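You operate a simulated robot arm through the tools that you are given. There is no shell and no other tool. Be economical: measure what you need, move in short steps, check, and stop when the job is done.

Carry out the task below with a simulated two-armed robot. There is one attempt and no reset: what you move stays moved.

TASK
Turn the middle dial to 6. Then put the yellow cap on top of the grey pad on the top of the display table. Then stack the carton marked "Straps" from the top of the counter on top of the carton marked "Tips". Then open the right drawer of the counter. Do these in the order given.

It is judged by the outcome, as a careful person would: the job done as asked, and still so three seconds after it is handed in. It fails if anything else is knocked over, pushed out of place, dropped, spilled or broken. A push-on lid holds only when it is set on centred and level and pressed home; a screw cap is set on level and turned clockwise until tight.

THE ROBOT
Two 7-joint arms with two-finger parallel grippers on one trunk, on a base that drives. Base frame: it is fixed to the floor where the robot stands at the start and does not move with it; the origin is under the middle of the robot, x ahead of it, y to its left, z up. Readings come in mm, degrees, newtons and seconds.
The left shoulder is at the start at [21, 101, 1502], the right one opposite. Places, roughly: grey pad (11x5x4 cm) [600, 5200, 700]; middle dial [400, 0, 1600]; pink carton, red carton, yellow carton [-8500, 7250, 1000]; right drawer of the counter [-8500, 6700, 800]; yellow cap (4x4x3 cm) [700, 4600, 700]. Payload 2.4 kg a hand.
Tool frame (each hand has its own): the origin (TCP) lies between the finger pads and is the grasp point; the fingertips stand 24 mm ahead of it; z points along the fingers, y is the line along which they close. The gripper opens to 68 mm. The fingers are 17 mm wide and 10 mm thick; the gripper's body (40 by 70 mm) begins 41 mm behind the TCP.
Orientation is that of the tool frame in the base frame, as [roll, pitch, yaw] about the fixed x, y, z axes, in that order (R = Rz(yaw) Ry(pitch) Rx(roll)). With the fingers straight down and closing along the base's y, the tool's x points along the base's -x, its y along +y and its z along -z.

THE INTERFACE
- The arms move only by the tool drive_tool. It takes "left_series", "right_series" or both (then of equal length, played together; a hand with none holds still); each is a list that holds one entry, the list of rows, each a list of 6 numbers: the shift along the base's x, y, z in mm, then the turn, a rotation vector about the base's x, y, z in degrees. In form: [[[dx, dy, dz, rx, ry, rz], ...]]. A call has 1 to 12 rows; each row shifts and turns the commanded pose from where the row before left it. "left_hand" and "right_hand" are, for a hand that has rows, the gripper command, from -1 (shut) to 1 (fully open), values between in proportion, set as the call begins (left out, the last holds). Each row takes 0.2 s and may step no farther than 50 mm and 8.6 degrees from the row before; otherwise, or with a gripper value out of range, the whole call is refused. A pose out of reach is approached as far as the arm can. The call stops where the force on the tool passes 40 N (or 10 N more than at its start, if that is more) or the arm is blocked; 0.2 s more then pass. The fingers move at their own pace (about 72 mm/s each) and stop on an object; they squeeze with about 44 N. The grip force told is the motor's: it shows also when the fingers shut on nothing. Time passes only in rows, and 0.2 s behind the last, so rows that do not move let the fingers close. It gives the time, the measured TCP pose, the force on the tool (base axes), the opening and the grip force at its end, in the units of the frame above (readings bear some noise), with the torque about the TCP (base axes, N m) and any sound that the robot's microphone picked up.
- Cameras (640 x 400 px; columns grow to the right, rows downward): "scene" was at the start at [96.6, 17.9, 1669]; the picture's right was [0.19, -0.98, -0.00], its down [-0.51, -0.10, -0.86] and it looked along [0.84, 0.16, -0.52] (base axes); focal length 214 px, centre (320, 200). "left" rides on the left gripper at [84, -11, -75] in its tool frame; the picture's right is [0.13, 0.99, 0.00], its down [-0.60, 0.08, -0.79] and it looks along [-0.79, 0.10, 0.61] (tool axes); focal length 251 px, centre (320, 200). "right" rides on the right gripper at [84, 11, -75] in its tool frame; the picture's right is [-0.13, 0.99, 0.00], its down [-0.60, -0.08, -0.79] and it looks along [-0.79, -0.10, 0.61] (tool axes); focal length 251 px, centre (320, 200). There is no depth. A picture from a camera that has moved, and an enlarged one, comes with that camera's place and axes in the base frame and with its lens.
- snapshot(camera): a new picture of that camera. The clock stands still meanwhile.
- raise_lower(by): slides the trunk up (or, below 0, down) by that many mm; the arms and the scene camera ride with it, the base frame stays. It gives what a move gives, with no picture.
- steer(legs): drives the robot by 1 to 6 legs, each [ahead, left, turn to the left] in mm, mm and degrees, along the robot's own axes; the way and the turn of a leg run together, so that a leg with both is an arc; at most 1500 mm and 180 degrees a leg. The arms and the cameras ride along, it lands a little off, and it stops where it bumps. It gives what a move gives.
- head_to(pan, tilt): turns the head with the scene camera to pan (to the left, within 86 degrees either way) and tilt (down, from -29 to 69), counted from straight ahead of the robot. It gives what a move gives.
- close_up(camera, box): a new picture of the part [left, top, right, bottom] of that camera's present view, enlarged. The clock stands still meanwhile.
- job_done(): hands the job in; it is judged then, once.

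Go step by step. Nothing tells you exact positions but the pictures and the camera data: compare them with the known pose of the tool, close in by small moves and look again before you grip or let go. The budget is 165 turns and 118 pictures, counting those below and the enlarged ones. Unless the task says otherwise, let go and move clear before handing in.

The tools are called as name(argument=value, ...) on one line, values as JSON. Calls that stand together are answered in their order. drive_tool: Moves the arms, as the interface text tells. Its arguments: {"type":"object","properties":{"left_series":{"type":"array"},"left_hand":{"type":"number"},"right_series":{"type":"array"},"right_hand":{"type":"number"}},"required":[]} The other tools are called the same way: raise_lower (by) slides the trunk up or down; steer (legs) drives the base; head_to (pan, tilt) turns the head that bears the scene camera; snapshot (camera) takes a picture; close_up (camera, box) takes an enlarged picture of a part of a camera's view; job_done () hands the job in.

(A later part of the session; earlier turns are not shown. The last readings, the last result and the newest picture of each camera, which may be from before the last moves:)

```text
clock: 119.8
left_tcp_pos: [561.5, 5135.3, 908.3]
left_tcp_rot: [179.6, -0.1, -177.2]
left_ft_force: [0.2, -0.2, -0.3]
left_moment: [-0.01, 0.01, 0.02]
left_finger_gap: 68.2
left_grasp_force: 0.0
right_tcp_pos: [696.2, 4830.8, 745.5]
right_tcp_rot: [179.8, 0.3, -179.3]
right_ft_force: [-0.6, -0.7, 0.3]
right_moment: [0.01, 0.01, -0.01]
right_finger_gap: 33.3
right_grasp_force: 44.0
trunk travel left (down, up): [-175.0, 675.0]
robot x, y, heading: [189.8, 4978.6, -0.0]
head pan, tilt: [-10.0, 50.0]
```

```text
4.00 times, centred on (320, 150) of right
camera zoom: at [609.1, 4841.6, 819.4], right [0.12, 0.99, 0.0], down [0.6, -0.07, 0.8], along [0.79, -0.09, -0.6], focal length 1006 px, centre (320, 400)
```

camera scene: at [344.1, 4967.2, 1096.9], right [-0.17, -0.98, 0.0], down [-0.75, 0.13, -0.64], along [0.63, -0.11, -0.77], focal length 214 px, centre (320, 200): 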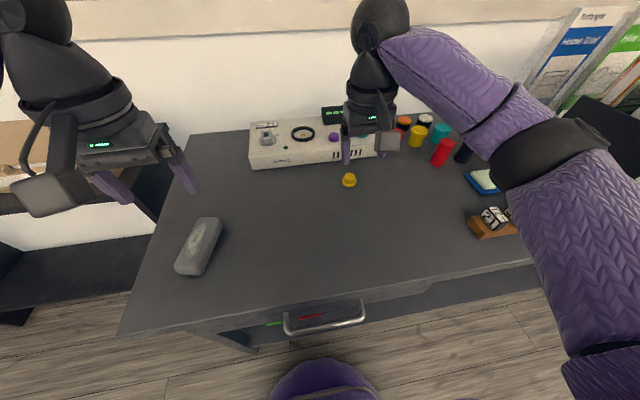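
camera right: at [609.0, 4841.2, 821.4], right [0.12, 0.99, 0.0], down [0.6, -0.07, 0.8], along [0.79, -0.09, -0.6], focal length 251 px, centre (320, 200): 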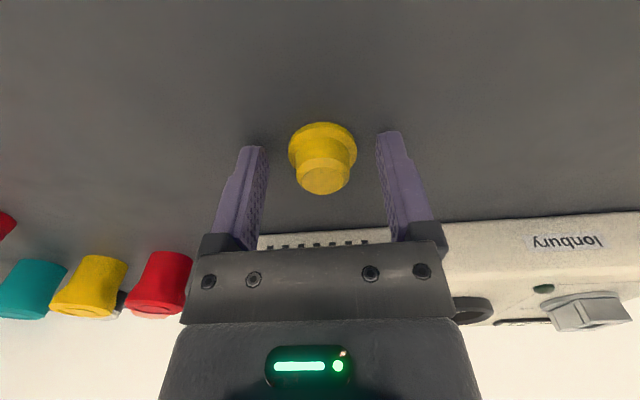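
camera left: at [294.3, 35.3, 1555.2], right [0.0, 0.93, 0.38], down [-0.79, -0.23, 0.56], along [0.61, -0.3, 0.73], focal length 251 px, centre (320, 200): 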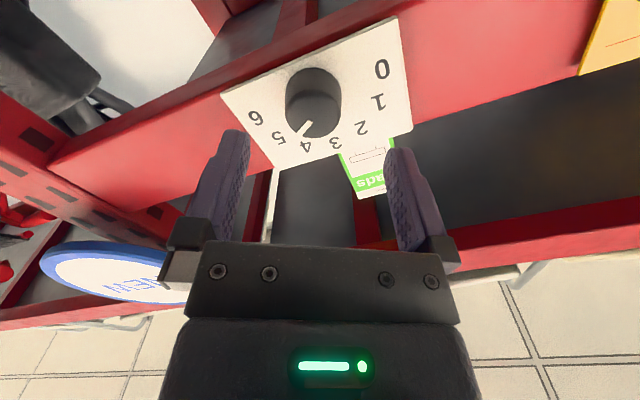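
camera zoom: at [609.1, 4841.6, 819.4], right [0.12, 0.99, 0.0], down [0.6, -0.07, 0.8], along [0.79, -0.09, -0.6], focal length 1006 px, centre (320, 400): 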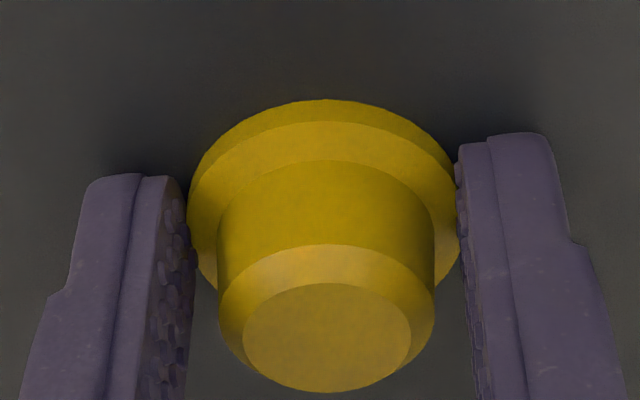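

The brim is solidly gripped at 33 mm with full force. I'll lift, back the base off 110 mm, and move left toward the pad.

drive_tool(right_series=[[[0, 0, 10, 0, 0, 0], [0, 0, 30, 0, 0, 0], [0, 0, 40, 0, 0, 0]]])

raise_lower(by=60)

steer(legs=[[-120, 0, 0], [0, 315, 0]])

snapshot(camera="scene")

snapshot(camera="right")

```text
clock: 120.6
left_tcp_pos: [561.4, 5134.3, 907.8]
left_tcp_rot: [179.6, 0.2, -177.2]
left_ft_force: [-1.1, -0.6, -0.3]
left_moment: [-0.04, -0.01, 0.0]
left_finger_gap: 68.0
left_grasp_force: 0.0
right_tcp_pos: [696.0, 4831.4, 825.0]
right_tcp_rot: [179.7, 0.4, -179.2]
right_ft_force: [-0.3, 0.4, -0.3]
right_moment: [0.0, -0.02, -0.02]
right_finger_gap: 33.2
right_grasp_force: 44.1
trunk travel left (down, up): [-175.0, 675.0]
robot x, y, heading: [191.4, 4979.1, -0.1]
head pan, tilt: [-10.0, 50.0]
```

```text
clock: 121.6
left_tcp_pos: [563.6, 5135.0, 966.7]
left_tcp_rot: [179.6, 0.1, -177.1]
left_ft_force: [0.3, 0.4, 0.2]
left_moment: [-0.02, 0.0, 0.01]
left_finger_gap: 68.0
left_grasp_force: 0.1
right_tcp_pos: [694.9, 4831.4, 883.9]
right_tcp_rot: [179.9, 0.5, -179.4]
right_ft_force: [-0.1, -0.7, -1.0]
right_moment: [-0.01, 0.03, -0.01]
right_finger_gap: 33.2
right_grasp_force: 44.2
trunk travel left (down, up): [-235.0, 615.0]
robot x, y, heading: [190.4, 4981.7, -0.1]
head pan, tilt: [-10.0, 50.0]
```

```text
clock: 124.6
left_tcp_pos: [444.5, 5446.8, 967.4]
left_tcp_rot: [179.6, 0.0, -177.2]
left_ft_force: [0.0, 0.4, 0.4]
left_moment: [-0.01, 0.0, 0.0]
left_finger_gap: 68.0
left_grasp_force: 0.1
right_tcp_pos: [576.4, 5143.2, 886.2]
right_tcp_rot: [179.8, 0.4, -179.5]
right_ft_force: [0.4, -0.2, -0.8]
right_moment: [-0.02, 0.01, -0.02]
right_finger_gap: 33.7
right_grasp_force: 43.8
trunk travel left (down, up): [-235.0, 615.0]
robot x, y, heading: [72.2, 5289.3, 0.2]
head pan, tilt: [-10.0, 50.0]
```

```text
33 pictures are left
camera scene: at [208.8, 5280.2, 1158.2], right [-0.17, -0.98, 0.0], down [-0.75, 0.13, -0.64], along [0.63, -0.11, -0.77], focal length 214 px, centre (320, 200)
```

scene: 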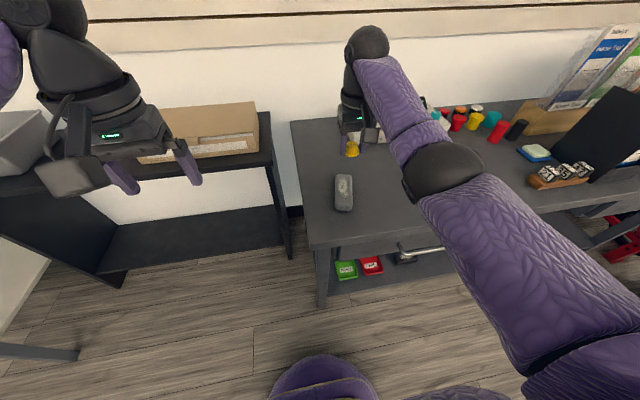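

```text
32 pictures are left
camera right: at [488.9, 5154.0, 959.3], right [0.12, 0.99, 0.0], down [0.6, -0.07, 0.8], along [0.79, -0.09, -0.6], focal length 251 px, centre (320, 200)
```

right: 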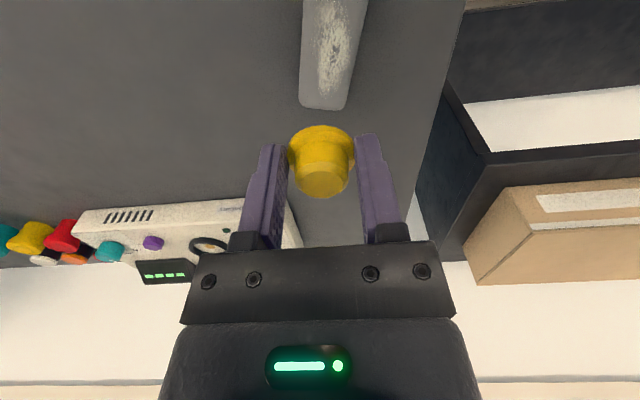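

The pad lies near [560–574, 5155], turned slightly. I'll move the cap over it, lower partway and check.

drive_tool(right_series=[[[-6, 6, -25, 0, 0, 0], [-6, 6, -25, 0, 0, 0], [0, 0, -15, 0, 0, 0]]])

snapshot(camera="right")

close_up(camera="scene", box=[300, 120, 400, 220])

```text
clock: 125.4
left_tcp_pos: [444.3, 5447.4, 968.4]
left_tcp_rot: [179.6, 0.0, -177.1]
left_ft_force: [0.2, 0.7, 1.0]
left_moment: [0.01, 0.0, -0.01]
left_finger_gap: 67.9
left_grasp_force: 0.0
right_tcp_pos: [565.2, 5154.5, 820.6]
right_tcp_rot: [179.7, 0.4, -179.5]
right_ft_force: [0.4, -0.3, -0.4]
right_moment: [-0.01, 0.03, -0.02]
right_finger_gap: 33.5
right_grasp_force: 44.4
trunk travel left (down, up): [-235.0, 615.0]
robot x, y, heading: [71.0, 5292.6, -0.0]
head pan, tilt: [-10.0, 50.0]
```

```text
31 pictures are left
camera right: at [478.4, 5164.9, 894.5], right [0.12, 0.99, 0.0], down [0.6, -0.08, 0.8], along [0.79, -0.09, -0.6], focal length 251 px, centre (320, 200)
```

right: 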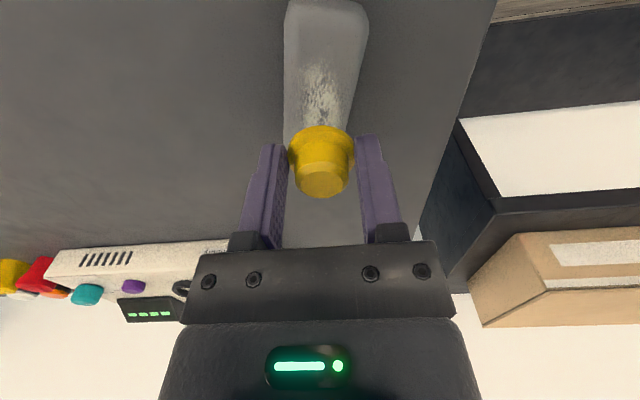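

```text
4.00 times, centred on (350, 170) of scene
camera zoom: at [208.8, 5280.2, 1158.2], right [-0.17, -0.98, 0.0], down [-0.75, 0.13, -0.64], along [0.63, -0.11, -0.77], focal length 858 px, centre (200, 320)
```

zoom: 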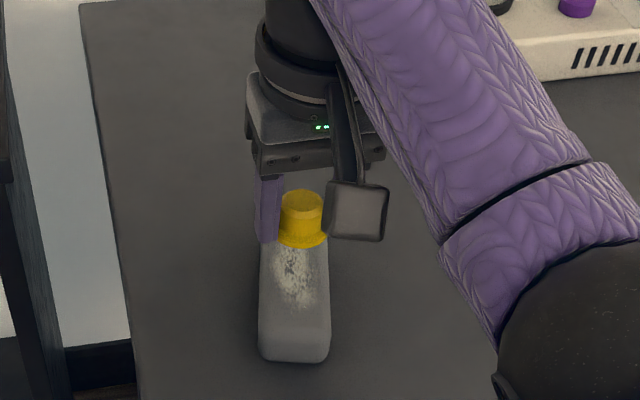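

The cap is right above the pad's centreline. I'll lower to near contact.

drive_tool(right_series=[[[0, 0, -15, 0, 0, 0], [0, 0, -12, 0, 0, 0], [0, 0, 0, 0, 0, 0]]])

close_up(camera="scene", box=[310, 140, 390, 220])

```text
clock: 126.2
left_tcp_pos: [443.7, 5446.1, 967.5]
left_tcp_rot: [179.6, 0.0, -177.2]
left_ft_force: [-0.2, -0.7, 0.1]
left_moment: [-0.01, 0.01, 0.02]
left_finger_gap: 68.1
left_grasp_force: 0.0
right_tcp_pos: [564.7, 5155.0, 793.3]
right_tcp_rot: [179.8, 0.4, -179.4]
right_ft_force: [1.2, 0.4, -0.3]
right_moment: [0.01, 0.0, 0.0]
right_finger_gap: 33.3
right_grasp_force: 44.1
trunk travel left (down, up): [-235.0, 615.0]
robot x, y, heading: [70.3, 5294.2, -0.2]
head pan, tilt: [-10.0, 50.0]
```

```text
5.00 times, centred on (350, 180) of scene
camera zoom: at [208.8, 5280.2, 1158.2], right [-0.17, -0.98, 0.0], down [-0.75, 0.13, -0.64], along [0.63, -0.11, -0.77], focal length 1072 px, centre (170, 300)
```

zoom: 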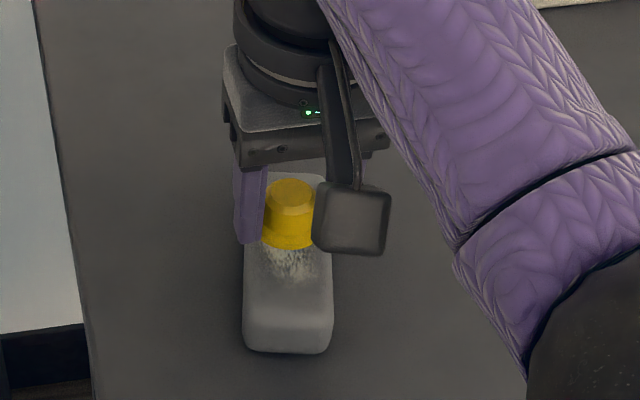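

It's well centred. I'll lower in 2 mm steps to contact.

drive_tool(right_series=[[[0, 0, -2, 0, 0, 0], [0, 0, -2, 0, 0, 0], [0, 0, -2, 0, 0, 0], [0, 0, -2, 0, 0, 0], [0, 0, 0, 0, 0, 0]]])

```text
clock: 127.4
left_tcp_pos: [444.3, 5447.6, 967.8]
left_tcp_rot: [179.5, 0.0, -177.2]
left_ft_force: [0.2, -0.3, 0.1]
left_moment: [0.02, -0.01, 0.02]
left_finger_gap: 67.8
left_grasp_force: 0.0
right_tcp_pos: [563.7, 5155.2, 786.4]
right_tcp_rot: [179.9, 0.3, -179.4]
right_ft_force: [0.1, 0.6, -0.2]
right_moment: [0.0, -0.02, 0.03]
right_finger_gap: 33.4
right_grasp_force: 44.4
trunk travel left (down, up): [-235.0, 615.0]
robot x, y, heading: [72.0, 5291.1, 0.2]
head pan, tilt: [-10.0, 50.0]
```

drive_tool(right_series=[[[0, 0, -1.5, 0, 0, 0], [0, 0, -1.5, 0, 0, 0], [0, 0, 0, 0, 0, 0]]])

drive_tool(right_series=[[[0, 0, -1.5, 0, 0, 0], [0, 0, -1, 0, 0, 0], [0, 0, 0, 0, 0, 0]]])

```text
clock: 128.2
left_tcp_pos: [444.1, 5447.4, 967.5]
left_tcp_rot: [179.6, 0.0, -177.1]
left_ft_force: [0.2, 0.6, -0.3]
left_moment: [-0.02, -0.02, 0.01]
left_finger_gap: 68.2
left_grasp_force: 0.0
right_tcp_pos: [563.7, 5155.9, 781.5]
right_tcp_rot: [179.8, 0.4, -179.4]
right_ft_force: [-0.1, 0.0, 0.0]
right_moment: [0.02, -0.02, 0.01]
right_finger_gap: 33.4
right_grasp_force: 44.4
trunk travel left (down, up): [-235.0, 615.0]
robot x, y, heading: [70.2, 5298.6, 0.1]
head pan, tilt: [-10.0, 50.0]
```

```text
clock: 129.0
left_tcp_pos: [445.1, 5447.3, 967.7]
left_tcp_rot: [179.6, -0.1, -177.2]
left_ft_force: [-1.0, 0.4, -0.3]
left_moment: [0.0, 0.01, -0.02]
left_finger_gap: 67.7
left_grasp_force: 0.0
right_tcp_pos: [563.7, 5155.5, 780.0]
right_tcp_rot: [179.8, 0.5, -179.4]
right_ft_force: [0.0, 0.6, 0.0]
right_moment: [-0.03, 0.02, -0.03]
right_finger_gap: 33.2
right_grasp_force: 43.7
trunk travel left (down, up): [-235.0, 615.0]
robot x, y, heading: [74.1, 5289.4, -0.2]
head pan, tilt: [-10.0, 50.0]
```

No contact yet, so the pad top is a bit lower than I assumed. I'll keep easing down.

drive_tool(right_series=[[[0, 0, -1, 0, 0, 0], [0, 0, -1, 0, 0, 0], [0, 0, -1, 0, 0, 0], [0, 0, 0, 0, 0, 0]]])

drive_tool(right_series=[[[0, 0, -1, 0, 0, 0], [0, 0, -1, 0, 0, 0], [0, 0, -1, 0, 0, 0], [0, 0, 0, 0, 0, 0]]])

snapshot(camera="right")

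```text
clock: 130.0
left_tcp_pos: [444.2, 5446.7, 966.9]
left_tcp_rot: [179.5, 0.1, -177.2]
left_ft_force: [-0.3, 0.3, 0.0]
left_moment: [-0.04, 0.01, 0.01]
left_finger_gap: 68.0
left_grasp_force: 0.1
right_tcp_pos: [563.2, 5155.0, 776.3]
right_tcp_rot: [179.8, 0.5, -179.4]
right_ft_force: [0.4, -0.4, 5.1]
right_moment: [-0.01, -0.05, -0.01]
right_finger_gap: 33.0
right_grasp_force: 44.2
trunk travel left (down, up): [-235.0, 615.0]
robot x, y, heading: [71.6, 5294.1, 0.1]
head pan, tilt: [-10.0, 50.0]
```

```text
clock: 131.0
left_tcp_pos: [443.4, 5446.1, 969.5]
left_tcp_rot: [179.7, 0.1, -177.2]
left_ft_force: [0.5, 0.7, -0.2]
left_moment: [-0.03, -0.01, -0.02]
left_finger_gap: 68.3
left_grasp_force: 0.1
right_tcp_pos: [563.1, 5155.7, 776.1]
right_tcp_rot: [179.9, 0.8, -179.4]
right_ft_force: [7.2, -3.5, 38.9]
right_moment: [-0.14, -0.22, 0.03]
right_finger_gap: 33.2
right_grasp_force: 44.0
trunk travel left (down, up): [-235.0, 615.0]
robot x, y, heading: [73.1, 5290.0, 0.1]
head pan, tilt: [-10.0, 50.0]
```

```text
28 pictures are left
camera right: at [475.6, 5166.7, 849.7], right [0.12, 0.99, 0.0], down [0.59, -0.07, 0.8], along [0.8, -0.09, -0.6], focal length 251 px, centre (320, 200)
```

right: 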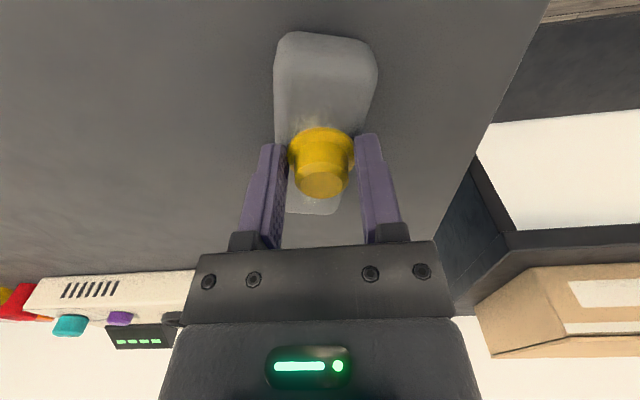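

The cap is seated on the middle of the pad. I'll relieve the pressing force, open, and lift straight off.

drive_tool(right_series=[[[0, 0, 2.5, 0, 0, 0], [0, 0, 0, 0, 0, 0]]])

drive_tool(right_series=[[[0, 0, 0, 0, 0, 0], [0, 0, 0, 0, 0, 0], [0, 0, 0, 0, 0, 0], [0, 0, 20, 0, 0, 0], [0, 0, 40, 0, 0, 0], [0, 0, 45, 0, 0, 0]]], right_hand=0.7)

snapshot(camera="right")

```text
clock: 131.6
left_tcp_pos: [442.7, 5447.4, 968.2]
left_tcp_rot: [179.8, 0.0, -177.1]
left_ft_force: [-0.5, 0.2, -0.1]
left_moment: [-0.05, 0.03, 0.02]
left_finger_gap: 68.2
left_grasp_force: 0.2
right_tcp_pos: [561.3, 5156.7, 775.9]
right_tcp_rot: [179.9, 0.4, -179.3]
right_ft_force: [5.5, -1.5, 23.6]
right_moment: [-0.05, -0.26, 0.0]
right_finger_gap: 33.2
right_grasp_force: 44.2
trunk travel left (down, up): [-235.0, 615.0]
robot x, y, heading: [71.4, 5294.8, 0.2]
head pan, tilt: [-10.0, 50.0]
```

```text
clock: 133.0
left_tcp_pos: [444.4, 5447.2, 968.3]
left_tcp_rot: [179.6, 0.1, -177.2]
left_ft_force: [0.7, 0.1, 0.2]
left_moment: [-0.02, -0.02, 0.0]
left_finger_gap: 68.3
left_grasp_force: 0.1
right_tcp_pos: [563.7, 5154.7, 878.9]
right_tcp_rot: [179.9, 0.5, -179.5]
right_ft_force: [1.0, 0.7, 0.5]
right_moment: [-0.03, -0.01, 0.02]
right_finger_gap: 58.0
right_grasp_force: 0.0
trunk travel left (down, up): [-235.0, 615.0]
robot x, y, heading: [72.5, 5298.1, 0.1]
head pan, tilt: [-10.0, 50.0]
```

```text
27 pictures are left
camera right: at [477.4, 5165.5, 953.7], right [0.12, 0.99, 0.0], down [0.6, -0.07, 0.8], along [0.79, -0.09, -0.6], focal length 251 px, centre (320, 200)
```

right: 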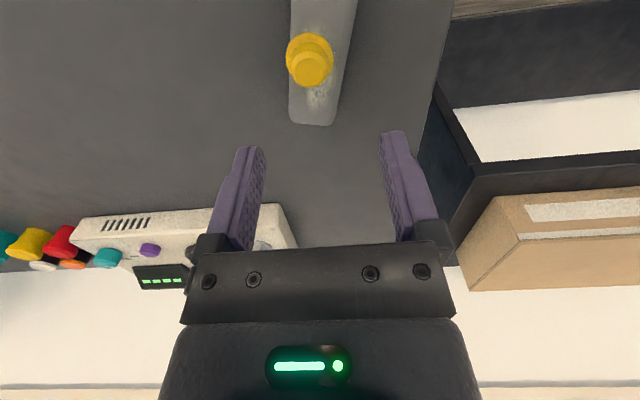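

The cap is resting on the pad, perhaps slightly off its centreline. I'll check closely.

close_up(camera="scene", box=[310, 140, 390, 220])

close_up(camera="right", box=[250, 0, 390, 130])

```text
5.00 times, centred on (350, 180) of scene
camera zoom: at [208.8, 5280.3, 1158.2], right [-0.17, -0.98, 0.0], down [-0.75, 0.13, -0.64], along [0.63, -0.11, -0.77], focal length 1072 px, centre (170, 300)
```

zoom: 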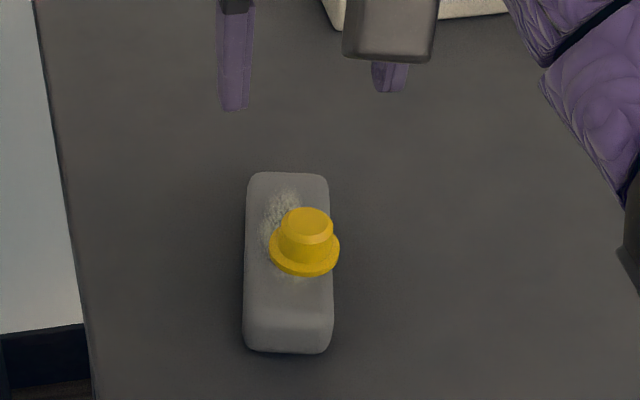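

```text
3.08 times, centred on (320, 65) of right
camera zoom: at [477.4, 5165.5, 953.7], right [0.12, 0.99, 0.0], down [0.6, -0.07, 0.8], along [0.79, -0.09, -0.6], focal length 774 px, centre (320, 615)
```

zoom: 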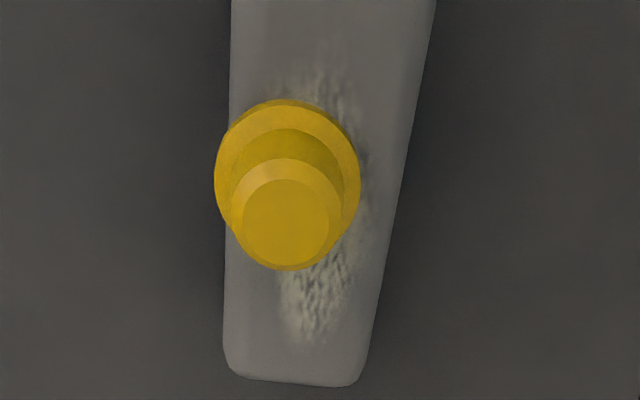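

The cap is level on the pad, slightly right of centre but well supported, so I'll leave it. Next is the counter, about 8.5 m behind. I'll back away, raise up and turn to look toward it.

raise_lower(by=250)

steer(legs=[[-500, 0, 0], [0, 0, 90], [0, 0, 75]])

head_to(pan=0, tilt=15)

snapshot(camera="scene")

```text
clock: 135.6
left_tcp_pos: [444.4, 5446.9, 1217.1]
left_tcp_rot: [179.6, 0.0, -177.1]
left_ft_force: [0.8, 1.0, -0.4]
left_moment: [0.01, 0.0, 0.02]
left_finger_gap: 67.9
left_grasp_force: 0.0
right_tcp_pos: [564.4, 5155.9, 1132.3]
right_tcp_rot: [179.8, 0.4, -179.4]
right_ft_force: [-0.8, -0.2, -0.1]
right_moment: [0.01, -0.02, 0.0]
right_finger_gap: 57.8
right_grasp_force: 0.0
trunk travel left (down, up): [-485.0, 365.0]
robot x, y, heading: [72.6, 5291.8, 0.1]
head pan, tilt: [-10.0, 50.0]
```

```text
clock: 145.5
left_tcp_pos: [-821.0, 5246.2, 1217.2]
left_tcp_rot: [179.6, 0.1, -13.3]
left_ft_force: [-0.9, 0.9, -0.7]
left_moment: [-0.02, 0.0, 0.0]
left_finger_gap: 68.2
left_grasp_force: 0.1
right_tcp_pos: [-855.3, 5559.6, 1131.5]
right_tcp_rot: [179.9, 0.4, -15.5]
right_ft_force: [-0.5, 0.0, -0.4]
right_moment: [0.0, -0.02, -0.02]
right_finger_gap: 58.1
right_grasp_force: 0.0
trunk travel left (down, up): [-485.0, 365.0]
robot x, y, heading: [-420.9, 5286.0, 164.0]
head pan, tilt: [-10.0, 50.0]
```

```text
clock: 146.5
left_tcp_pos: [-820.8, 5245.6, 1218.1]
left_tcp_rot: [179.6, 0.1, -13.3]
left_ft_force: [-0.4, 0.5, 0.9]
left_moment: [-0.03, -0.01, -0.02]
left_finger_gap: 67.8
left_grasp_force: 0.0
right_tcp_pos: [-854.9, 5559.0, 1130.3]
right_tcp_rot: [179.7, 0.4, -15.6]
right_ft_force: [0.0, -0.1, -0.5]
right_moment: [0.05, -0.01, 0.01]
right_finger_gap: 58.1
right_grasp_force: 0.1
trunk travel left (down, up): [-485.0, 365.0]
robot x, y, heading: [-420.8, 5292.7, 164.0]
head pan, tilt: [0.0, 15.0]
```

```text
24 pictures are left
camera scene: at [-535.0, 5324.4, 1464.2], right [0.28, 0.96, 0.0], down [0.25, -0.07, -0.97], along [-0.93, 0.27, -0.26], focal length 214 px, centre (320, 200)
```

scene: 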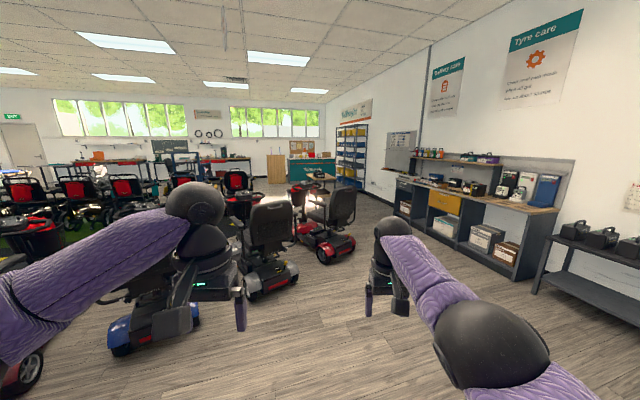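

The counter (teal front) is at the far end, reachable down an aisle around y≈7150 between the scooters and the workbench. I'll drive to that aisle and along it.

steer(legs=[[0, 0, -30.3], [1287, 0, 0], [1287, 0, 0], [0, 0, 46.3], [1500, 0, 0], [1300, 0, 0]])

snapshot(camera="scene")

```text
clock: 175.7
left_tcp_pos: [-5326.3, 7001.1, 1216.8]
left_tcp_rot: [179.5, 0.0, 4.5]
left_ft_force: [0.9, 0.4, 0.1]
left_moment: [0.01, 0.0, -0.02]
left_finger_gap: 68.0
left_grasp_force: 0.1
right_tcp_pos: [-5455.4, 7288.0, 1131.8]
right_tcp_rot: [179.8, 0.3, 2.2]
right_ft_force: [0.2, 0.7, -0.4]
right_moment: [-0.02, -0.02, 0.0]
right_finger_gap: 57.7
right_grasp_force: 0.0
trunk travel left (down, up): [-485.0, 365.0]
robot x, y, heading: [-4960.1, 7163.4, -178.5]
head pan, tilt: [0.0, 15.0]
```

```text
23 pictures are left
camera scene: at [-5078.1, 7162.2, 1464.2], right [-0.03, 1.0, 0.0], down [0.26, 0.01, -0.97], along [-0.97, -0.03, -0.26], focal length 214 px, centre (320, 200)
```

scene: 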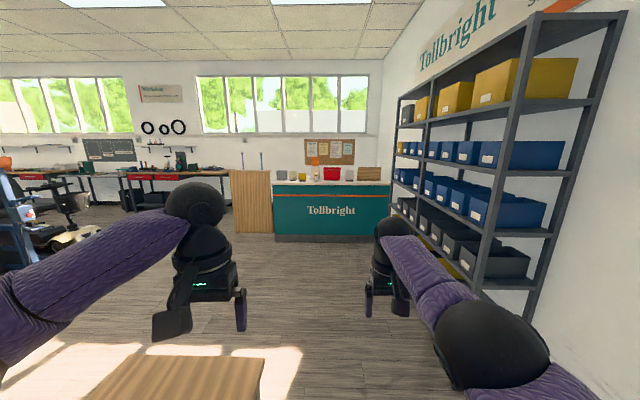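

The counter front is at x≈-8200, spanning y≈6350–8150. The drawers must be on its far side, since the right drawer is at y≈6700. There's a wooden table just ahead on the left, so I'll shift right and advance for a better view.

steer(legs=[[0, 0, -1.5], [0, -400, 0], [1400, 0, 0]])

raise_lower(by=300)

snapshot(camera="scene")

```text
clock: 185.4
left_tcp_pos: [-6771.3, 7389.2, 1216.6]
left_tcp_rot: [179.6, 0.1, 3.8]
left_ft_force: [-0.6, 0.2, 0.4]
left_moment: [0.0, -0.01, 0.03]
left_finger_gap: 68.0
left_grasp_force: 0.0
right_tcp_pos: [-6895.1, 7679.8, 1131.9]
right_tcp_rot: [179.8, 0.4, 1.6]
right_ft_force: [-0.1, 0.2, -0.3]
right_moment: [-0.01, -0.02, 0.02]
right_finger_gap: 57.5
right_grasp_force: 0.0
trunk travel left (down, up): [-485.0, 365.0]
robot x, y, heading: [-6401.0, 7550.0, -179.2]
head pan, tilt: [0.0, 15.0]
```

```text
clock: 188.4
left_tcp_pos: [-6770.9, 7389.7, 1518.8]
left_tcp_rot: [179.6, 0.1, 3.9]
left_ft_force: [-0.6, -0.3, -0.6]
left_moment: [0.01, -0.01, -0.01]
left_finger_gap: 67.9
left_grasp_force: 0.0
right_tcp_pos: [-6891.5, 7678.5, 1444.9]
right_tcp_rot: [179.9, 2.1, 1.6]
right_ft_force: [-0.2, -0.5, -0.4]
right_moment: [0.03, -0.03, 0.03]
right_finger_gap: 58.0
right_grasp_force: 0.0
trunk travel left (down, up): [-785.0, 65.0]
robot x, y, heading: [-6400.4, 7551.0, -178.9]
head pan, tilt: [0.0, 15.0]
```

```text
22 pictures are left
camera scene: at [-6508.7, 7549.6, 1764.5], right [-0.02, 1.0, 0.0], down [0.26, 0.0, -0.97], along [-0.97, -0.01, -0.26], focal length 214 px, centre (320, 200)
```

scene: 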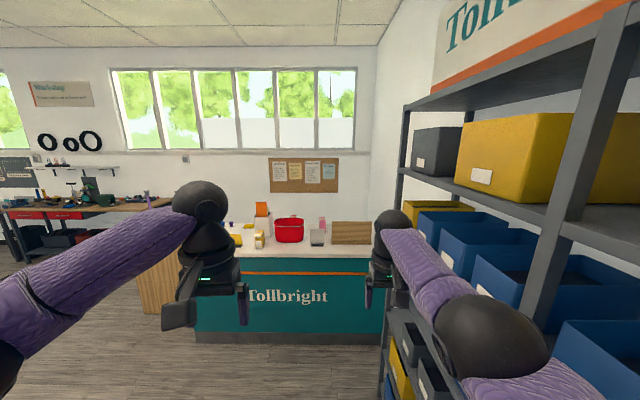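

The right side is closed off by shelves and the wall, so I need to go round the left end of the counter. I'll look left to plan that, and enlarge the counter top.

close_up(camera="scene", box=[220, 190, 380, 270])

head_to(pan=50, tilt=25)

snapshot(camera="scene")

```text
4.00 times, centred on (300, 230) of scene
camera zoom: at [-6508.7, 7549.6, 1764.5], right [-0.02, 1.0, 0.0], down [0.26, 0.0, -0.97], along [-0.97, -0.01, -0.26], focal length 858 px, centre (400, 80)
```

zoom: 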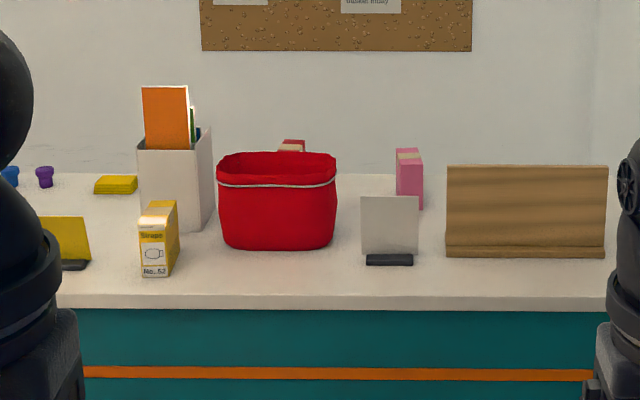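

```text
clock: 189.5
left_tcp_pos: [-6771.2, 7390.1, 1518.0]
left_tcp_rot: [179.6, 0.1, 3.7]
left_ft_force: [-0.2, -0.2, 0.2]
left_moment: [0.02, 0.0, 0.0]
left_finger_gap: 67.6
left_grasp_force: 0.1
right_tcp_pos: [-6891.0, 7679.5, 1445.8]
right_tcp_rot: [179.9, 2.1, 1.6]
right_ft_force: [-0.1, -0.1, 0.2]
right_moment: [0.0, -0.01, -0.01]
right_finger_gap: 58.0
right_grasp_force: 0.1
trunk travel left (down, up): [-785.0, 65.0]
robot x, y, heading: [-6397.4, 7552.7, -179.2]
head pan, tilt: [50.0, 25.0]
```

```text
20 pictures are left
camera scene: at [-6473.5, 7479.6, 1748.4], right [-0.78, 0.63, 0.0], down [0.27, 0.33, -0.91], along [-0.57, -0.7, -0.42], focal length 214 px, centre (320, 200)
```

scene: 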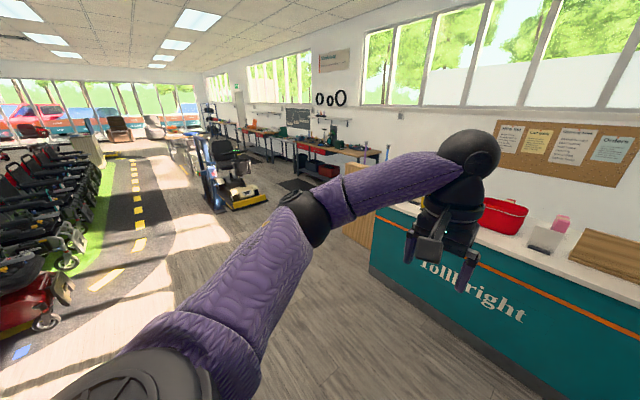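

The carton marked "Straps" is the yellow one near the counter's front edge, about [-8150, 7010]. The red and pink cartons stand farther back. I'll tuck the right hand in and drive up so the left hand can take the yellow carton.

drive_tool(right_series=[[[45, 0, 0, 0, 0, 0], [45, 0, 0, 0, 0, 0], [45, 0, 0, 0, 0, 0], [45, 0, 0, 0, 0, 0], [45, 0, 0, 0, 0, 0]]])

steer(legs=[[600, 0, -0.9], [0, 400, 0], [620, 0, 0]])

raise_lower(by=-250)

head_to(pan=5, tilt=40)

snapshot(camera="scene")

```text
clock: 190.7
left_tcp_pos: [-6770.2, 7390.8, 1518.4]
left_tcp_rot: [179.6, 0.1, 3.8]
left_ft_force: [0.4, 0.4, 0.7]
left_moment: [0.02, 0.0, 0.02]
left_finger_gap: 67.9
left_grasp_force: 0.1
right_tcp_pos: [-6663.2, 7681.0, 1446.5]
right_tcp_rot: [179.9, 2.1, 1.5]
right_ft_force: [0.2, 0.7, 1.1]
right_moment: [0.02, 0.01, -0.03]
right_finger_gap: 57.8
right_grasp_force: 0.0
trunk travel left (down, up): [-785.0, 65.0]
robot x, y, heading: [-6401.1, 7551.1, -178.9]
head pan, tilt: [50.0, 25.0]
```

```text
clock: 199.3
left_tcp_pos: [-8000.6, 6998.8, 1517.9]
left_tcp_rot: [179.5, 0.1, 2.5]
left_ft_force: [-0.7, 0.7, 0.0]
left_moment: [-0.01, -0.01, -0.01]
left_finger_gap: 68.0
left_grasp_force: 0.1
right_tcp_pos: [-7889.2, 7286.1, 1447.6]
right_tcp_rot: [179.8, 2.1, 0.2]
right_ft_force: [-0.7, -0.8, -0.1]
right_moment: [0.02, -0.04, 0.02]
right_finger_gap: 57.9
right_grasp_force: 0.0
trunk travel left (down, up): [-785.0, 65.0]
robot x, y, heading: [-7630.8, 7148.4, 179.6]
head pan, tilt: [50.0, 25.0]
```

```text
clock: 201.9
left_tcp_pos: [-7999.8, 6997.7, 1268.8]
left_tcp_rot: [179.6, 0.1, 2.5]
left_ft_force: [-0.7, 0.1, -0.1]
left_moment: [-0.02, 0.02, 0.0]
left_finger_gap: 67.8
left_grasp_force: 0.0
right_tcp_pos: [-7888.5, 7286.9, 1195.8]
right_tcp_rot: [180.0, 2.2, 0.1]
right_ft_force: [0.4, -0.7, 0.6]
right_moment: [-0.02, -0.01, 0.0]
right_finger_gap: 57.7
right_grasp_force: 0.0
trunk travel left (down, up): [-535.0, 315.0]
robot x, y, heading: [-7625.7, 7149.2, 179.7]
head pan, tilt: [50.0, 25.0]
```

```text
clock: 203.0
left_tcp_pos: [-8001.3, 6997.7, 1267.8]
left_tcp_rot: [179.6, 0.0, 2.5]
left_ft_force: [0.4, 0.1, 0.0]
left_moment: [-0.03, -0.02, 0.0]
left_finger_gap: 67.9
left_grasp_force: 0.1
right_tcp_pos: [-7888.1, 7284.4, 1196.2]
right_tcp_rot: [179.9, 2.1, 0.3]
right_ft_force: [-0.5, -0.4, 0.0]
right_moment: [-0.01, 0.02, 0.01]
right_finger_gap: 57.7
right_grasp_force: 0.0
trunk travel left (down, up): [-535.0, 315.0]
robot x, y, heading: [-7627.9, 7151.1, 179.7]
head pan, tilt: [5.0, 40.0]
```

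```text
19 pictures are left
camera scene: at [-7733.3, 7144.3, 1474.9], right [-0.08, 1.0, 0.0], down [0.64, 0.05, -0.77], along [-0.76, -0.06, -0.64], focal length 214 px, centre (320, 200)
```

scene: 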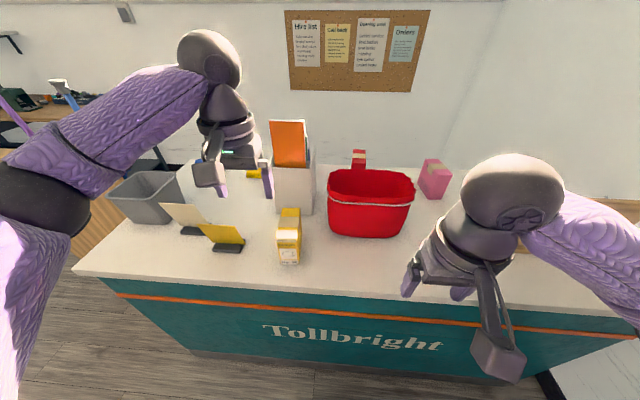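

I'll enlarge the yellow carton to measure it.

close_up(camera="scene", box=[250, 140, 450, 275])

snapshot(camera="left")

```text
2.96 times, centred on (350, 208) of scene
camera zoom: at [-7733.3, 7144.3, 1474.9], right [-0.08, 1.0, 0.0], down [0.64, 0.05, -0.77], along [-0.76, -0.06, -0.64], focal length 636 px, centre (231, 178)
```

zoom: 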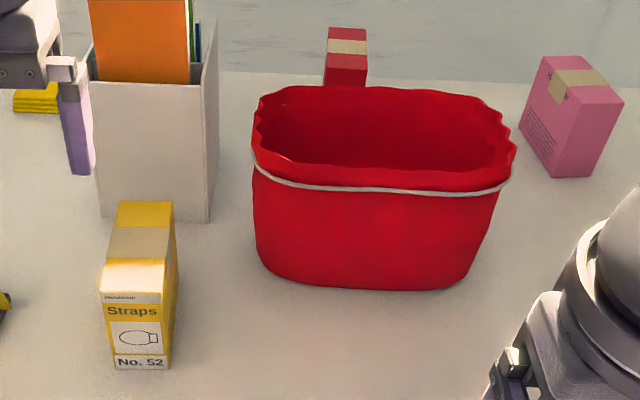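

```text
17 pictures are left
camera left: at [-7916.5, 7013.4, 1343.0], right [0.17, -0.98, 0.01], down [-0.6, -0.1, 0.79], along [-0.78, -0.14, -0.61], focal length 251 px, centre (320, 200)
```

left: 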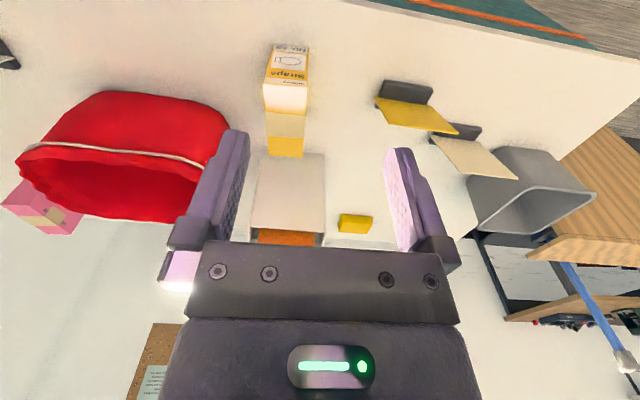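

The carton measures about 54 mm wide, 114 deep and 120 tall, centred near [-8138, 7021] with its top at z≈1044. I'll come 50 mm closer, lower the trunk 100 mm, and position the open left hand above it.

steer(legs=[[55, 0, 0]])

raise_lower(by=-100)

drive_tool(left_series=[[[-27, 7, -10, 0, 0, 1.3], [-27, 7, -15, 0, 0, 0], [-27, 7, -20, 0, 0, 0]]], left_hand=1)

snapshot(camera="left")

```text
clock: 204.0
left_tcp_pos: [-8057.1, 6998.2, 1268.8]
left_tcp_rot: [179.6, 0.0, 2.5]
left_ft_force: [0.0, 0.0, -0.3]
left_moment: [0.0, -0.04, -0.06]
left_finger_gap: 68.3
left_grasp_force: 0.0
right_tcp_pos: [-7944.5, 7286.3, 1195.4]
right_tcp_rot: [179.9, 2.1, 0.2]
right_ft_force: [-0.5, 0.0, 0.4]
right_moment: [-0.03, 0.04, 0.02]
right_finger_gap: 57.8
right_grasp_force: 0.1
trunk travel left (down, up): [-535.0, 315.0]
robot x, y, heading: [-7682.7, 7148.2, 179.5]
head pan, tilt: [5.0, 40.0]
```

```text
clock: 205.3
left_tcp_pos: [-8055.4, 6999.0, 1168.1]
left_tcp_rot: [179.7, 0.0, 2.4]
left_ft_force: [0.0, 0.2, -0.1]
left_moment: [-0.01, 0.02, 0.01]
left_finger_gap: 68.0
left_grasp_force: 0.1
right_tcp_pos: [-7944.6, 7286.0, 1096.2]
right_tcp_rot: [179.9, 2.1, 0.2]
right_ft_force: [0.4, -0.2, 0.2]
right_moment: [-0.02, 0.02, 0.0]
right_finger_gap: 57.9
right_grasp_force: 0.0
trunk travel left (down, up): [-435.0, 415.0]
robot x, y, heading: [-7682.5, 7146.9, 179.5]
head pan, tilt: [5.0, 40.0]
```

```text
clock: 206.1
left_tcp_pos: [-8137.9, 7020.3, 1125.1]
left_tcp_rot: [179.7, 0.1, 3.7]
left_ft_force: [-0.4, 0.5, -0.1]
left_moment: [0.01, 0.0, -0.03]
left_finger_gap: 68.0
left_grasp_force: 0.0
right_tcp_pos: [-7944.2, 7286.4, 1096.7]
right_tcp_rot: [179.8, 2.1, 0.2]
right_ft_force: [-1.0, 0.5, 0.1]
right_moment: [0.02, 0.02, -0.01]
right_finger_gap: 57.9
right_grasp_force: 0.0
trunk travel left (down, up): [-435.0, 415.0]
robot x, y, heading: [-7679.7, 7153.1, 179.7]
head pan, tilt: [5.0, 40.0]
```

```text
16 pictures are left
camera left: at [-8053.5, 7037.2, 1198.7], right [0.19, -0.98, 0.01], down [-0.6, -0.11, 0.79], along [-0.78, -0.16, -0.61], focal length 251 px, centre (320, 200)
```

left: 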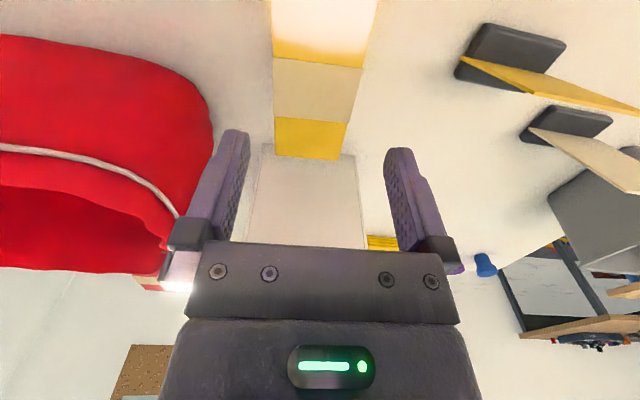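

The hand is centred over the carton and clear of the basket. I'll descend to grip below its top.

drive_tool(left_series=[[[0, 0, -30, 0, 0, 0], [0, 0, -30, 0, 0, 0], [0, 0, -25, 0, 0, 0], [0, 0, -20, 0, 0, 0]]])

drive_tool(left_series=[[[0, 0, 0, 0, 0, 0], [0, 0, 0, 0, 0, 0], [0, 0, 0, 0, 0, 0]]], left_hand=-1)

drive_tool(left_series=[[[0, 0, 10, 0, 0, 0], [0, 0, 30, 0, 0, 0], [0, 0, 40, 0, 0, 0]]])

snapshot(camera="scene")

```text
clock: 207.1
left_tcp_pos: [-8136.1, 7019.4, 1018.5]
left_tcp_rot: [179.6, -0.1, 3.8]
left_ft_force: [0.4, -0.2, -0.4]
left_moment: [0.04, -0.01, 0.02]
left_finger_gap: 67.7
left_grasp_force: 0.1
right_tcp_pos: [-7943.5, 7285.9, 1095.8]
right_tcp_rot: [179.9, 2.1, 0.2]
right_ft_force: [0.2, 1.1, -0.1]
right_moment: [0.01, -0.02, 0.03]
right_finger_gap: 57.9
right_grasp_force: 0.1
trunk travel left (down, up): [-435.0, 415.0]
robot x, y, heading: [-7683.4, 7152.1, 179.9]
head pan, tilt: [5.0, 40.0]
```

```text
clock: 207.9
left_tcp_pos: [-8136.6, 7018.5, 1018.3]
left_tcp_rot: [179.6, 0.0, 3.8]
left_ft_force: [-0.2, 0.1, -0.4]
left_moment: [0.06, -0.01, 0.03]
left_finger_gap: 54.7
left_grasp_force: 43.7
right_tcp_pos: [-7942.9, 7286.1, 1096.5]
right_tcp_rot: [180.0, 2.0, 0.3]
right_ft_force: [0.1, 0.3, 0.8]
right_moment: [-0.02, -0.02, 0.01]
right_finger_gap: 57.7
right_grasp_force: 0.2
trunk travel left (down, up): [-435.0, 415.0]
robot x, y, heading: [-7681.0, 7152.3, 179.3]
head pan, tilt: [5.0, 40.0]
```

```text
clock: 208.7
left_tcp_pos: [-8135.3, 7019.7, 1100.0]
left_tcp_rot: [179.7, 0.0, 3.8]
left_ft_force: [1.2, -0.4, -2.3]
left_moment: [0.03, -0.02, 0.01]
left_finger_gap: 54.8
left_grasp_force: 44.0
right_tcp_pos: [-7943.8, 7286.2, 1097.1]
right_tcp_rot: [179.9, 2.1, 0.3]
right_ft_force: [-0.3, 0.5, -0.6]
right_moment: [-0.01, -0.03, -0.01]
right_finger_gap: 58.0
right_grasp_force: 0.0
trunk travel left (down, up): [-435.0, 415.0]
robot x, y, heading: [-7683.6, 7151.2, 179.7]
head pan, tilt: [5.0, 40.0]
```

```text
15 pictures are left
camera scene: at [-7797.7, 7144.7, 1374.5], right [-0.08, 1.0, 0.0], down [0.64, 0.05, -0.77], along [-0.76, -0.06, -0.64], focal length 214 px, centre (320, 200)
```

scene: 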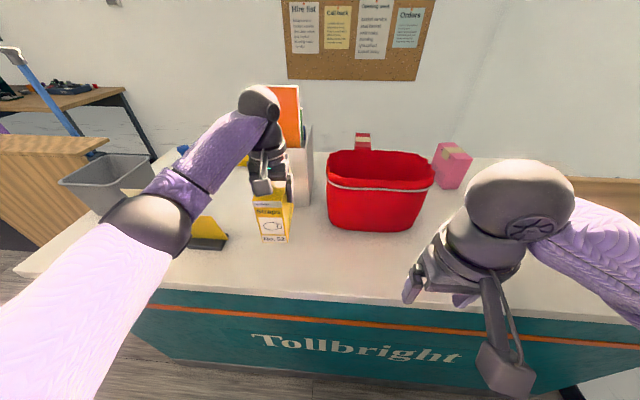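

The carton is held, weighing only about 2 N. I'll raise it high, back away, and move around to the left end of the counter to see the way behind.

raise_lower(by=250)

steer(legs=[[-550, 0, 0.3], [0, 800, 0], [0, 850, 0]])

head_to(pan=-12, tilt=25)

snapshot(camera="scene")

```text
clock: 211.3
left_tcp_pos: [-8136.3, 7019.5, 1347.2]
left_tcp_rot: [179.6, 0.0, 3.8]
left_ft_force: [-0.4, 0.1, -2.2]
left_moment: [-0.02, 0.01, 0.01]
left_finger_gap: 54.8
left_grasp_force: 44.3
right_tcp_pos: [-7943.7, 7286.3, 1346.6]
right_tcp_rot: [179.9, 2.1, 0.2]
right_ft_force: [0.3, 0.3, -0.3]
right_moment: [-0.01, 0.0, -0.04]
right_finger_gap: 57.6
right_grasp_force: 0.0
trunk travel left (down, up): [-685.0, 165.0]
robot x, y, heading: [-7684.9, 7150.8, 179.8]
head pan, tilt: [5.0, 40.0]
```

```text
clock: 222.5
left_tcp_pos: [-7602.8, 5343.3, 1348.1]
left_tcp_rot: [179.7, 0.1, 4.0]
left_ft_force: [-0.2, 0.3, -2.5]
left_moment: [-0.02, 0.02, 0.04]
left_finger_gap: 54.7
left_grasp_force: 44.3
right_tcp_pos: [-7409.4, 5612.2, 1345.4]
right_tcp_rot: [179.9, 2.1, 0.3]
right_ft_force: [0.2, -0.6, 1.0]
right_moment: [0.01, 0.0, 0.04]
right_finger_gap: 57.5
right_grasp_force: 0.1
trunk travel left (down, up): [-685.0, 165.0]
robot x, y, heading: [-7149.3, 5474.9, 180.0]
head pan, tilt: [5.0, 40.0]
```

```text
clock: 223.3
left_tcp_pos: [-7602.4, 5342.9, 1348.7]
left_tcp_rot: [179.5, 0.1, 3.8]
left_ft_force: [0.6, 0.3, -2.2]
left_moment: [0.02, -0.05, 0.01]
left_finger_gap: 54.9
left_grasp_force: 43.6
right_tcp_pos: [-7409.5, 5611.8, 1346.9]
right_tcp_rot: [179.9, 2.2, 0.2]
right_ft_force: [-0.4, 0.2, -0.1]
right_moment: [-0.04, -0.01, -0.02]
right_finger_gap: 57.9
right_grasp_force: 0.0
trunk travel left (down, up): [-685.0, 165.0]
robot x, y, heading: [-7147.2, 5471.6, 179.7]
head pan, tilt: [-12.0, 25.0]
```

```text
14 pictures are left
camera scene: at [-7253.8, 5496.2, 1648.3], right [0.21, 0.98, 0.0], down [0.41, -0.09, -0.91], along [-0.89, 0.19, -0.42], focal length 214 px, centre (320, 200)
```

scene: 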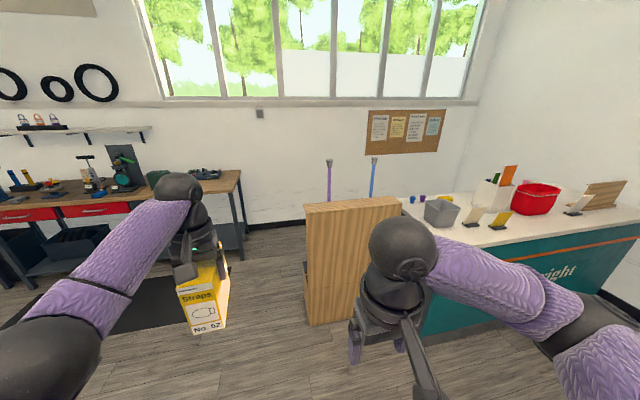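

There's a clear gap between the wooden stand and the workbench, and a corridor about 1.3 m wide behind the counter. I'll drive through the gap, turn right, and go along the corridor.

steer(legs=[[0, 170, 0], [1500, 0, 0], [620, 0, 0], [0, 0, -90]])

head_to(pan=-30, tilt=30)

snapshot(camera="scene")

```text
clock: 238.8
left_tcp_pos: [-9403.1, 5805.6, 1347.5]
left_tcp_rot: [179.6, 0.2, -87.4]
left_ft_force: [0.8, 0.5, -2.3]
left_moment: [-0.01, 0.0, 0.02]
left_finger_gap: 54.7
left_grasp_force: 43.9
right_tcp_pos: [-9138.8, 5607.8, 1345.3]
right_tcp_rot: [180.0, 2.1, -91.1]
right_ft_force: [0.4, -0.5, -0.2]
right_moment: [0.0, -0.02, 0.0]
right_finger_gap: 57.9
right_grasp_force: 0.0
trunk travel left (down, up): [-685.0, 165.0]
robot x, y, heading: [-9280.8, 5347.5, 88.2]
head pan, tilt: [-12.0, 25.0]
```

```text
clock: 239.6
left_tcp_pos: [-9402.8, 5806.6, 1347.8]
left_tcp_rot: [179.7, 0.0, -87.4]
left_ft_force: [0.0, -1.3, -3.3]
left_moment: [-0.01, -0.02, -0.03]
left_finger_gap: 54.6
left_grasp_force: 43.7
right_tcp_pos: [-9138.7, 5608.0, 1346.6]
right_tcp_rot: [179.9, 2.1, -91.0]
right_ft_force: [0.8, -0.5, 1.1]
right_moment: [-0.05, -0.01, -0.03]
right_finger_gap: 58.0
right_grasp_force: 0.1
trunk travel left (down, up): [-685.0, 165.0]
robot x, y, heading: [-9279.1, 5347.2, 88.3]
head pan, tilt: [-30.0, 30.0]
```

```text
13 pictures are left
camera scene: at [-9236.3, 5440.1, 1640.4], right [0.85, -0.52, 0.0], down [-0.26, -0.43, -0.87], along [0.45, 0.74, -0.5], focal length 214 px, centre (320, 200)
```

scene: 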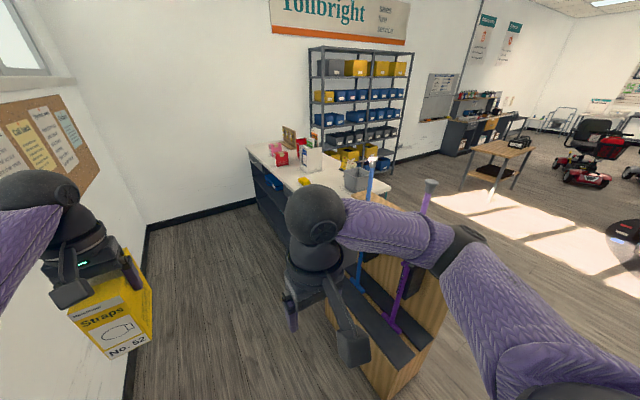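

The corridor behind the counter is clear, and its back face, with the drawers, is at x≈-8640. I'll drive up the corridor to y≈7150 and turn to face the counter.

steer(legs=[[0, 0, 1.8], [900, 0, 0], [900, 0, 0], [0, 0, -90]])

head_to(pan=5, tilt=35)

snapshot(camera="scene")

```text
clock: 252.7
left_tcp_pos: [-8816.6, 7243.0, 1347.5]
left_tcp_rot: [179.5, 0.0, -177.6]
left_ft_force: [0.1, 0.2, -1.0]
left_moment: [-0.03, 0.01, 0.02]
left_finger_gap: 54.6
left_grasp_force: 44.1
right_tcp_pos: [-9016.3, 6981.5, 1346.8]
right_tcp_rot: [180.0, 2.1, 178.6]
right_ft_force: [-0.1, 0.0, 0.5]
right_moment: [-0.03, 0.01, 0.0]
right_finger_gap: 57.8
right_grasp_force: 0.1
trunk travel left (down, up): [-685.0, 165.0]
robot x, y, heading: [-9271.7, 7121.7, -2.0]
head pan, tilt: [-30.0, 30.0]
```

```text
clock: 253.7
left_tcp_pos: [-8817.5, 7243.0, 1347.6]
left_tcp_rot: [179.6, 0.0, -177.7]
left_ft_force: [-0.2, 0.1, -1.3]
left_moment: [0.02, 0.01, 0.0]
left_finger_gap: 54.7
left_grasp_force: 44.0
right_tcp_pos: [-9016.0, 6979.9, 1345.7]
right_tcp_rot: [179.9, 2.1, 178.7]
right_ft_force: [-0.4, -0.7, 0.1]
right_moment: [0.04, -0.02, 0.03]
right_finger_gap: 57.9
right_grasp_force: 0.0
trunk travel left (down, up): [-685.0, 165.0]
robot x, y, heading: [-9272.8, 7123.9, -1.8]
head pan, tilt: [5.0, 35.0]
```

```text
12 pictures are left
camera scene: at [-9177.1, 7128.7, 1632.6], right [0.05, -1.0, 0.0], down [-0.57, -0.03, -0.82], along [0.82, 0.04, -0.57], focal length 214 px, centre (320, 200)
```

scene: 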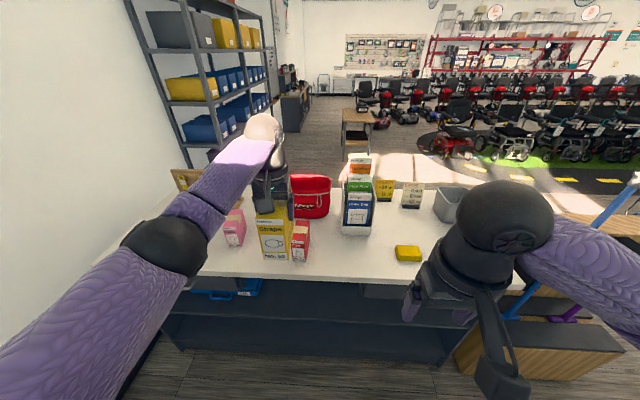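

I see the pink carton and the red carton from behind. I'll enlarge to read their labels.

close_up(camera="scene", box=[160, 190, 380, 310])

```text
2.91 times, centred on (270, 250) of scene
camera zoom: at [-9177.1, 7128.7, 1632.6], right [0.05, -1.0, 0.0], down [-0.57, -0.03, -0.82], along [0.82, 0.04, -0.57], focal length 624 px, centre (466, 54)
```

zoom: 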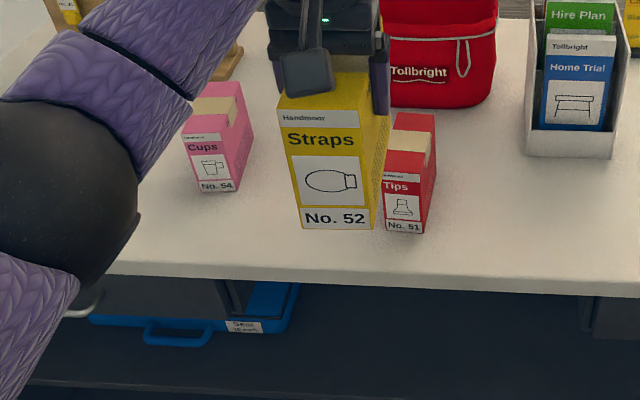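

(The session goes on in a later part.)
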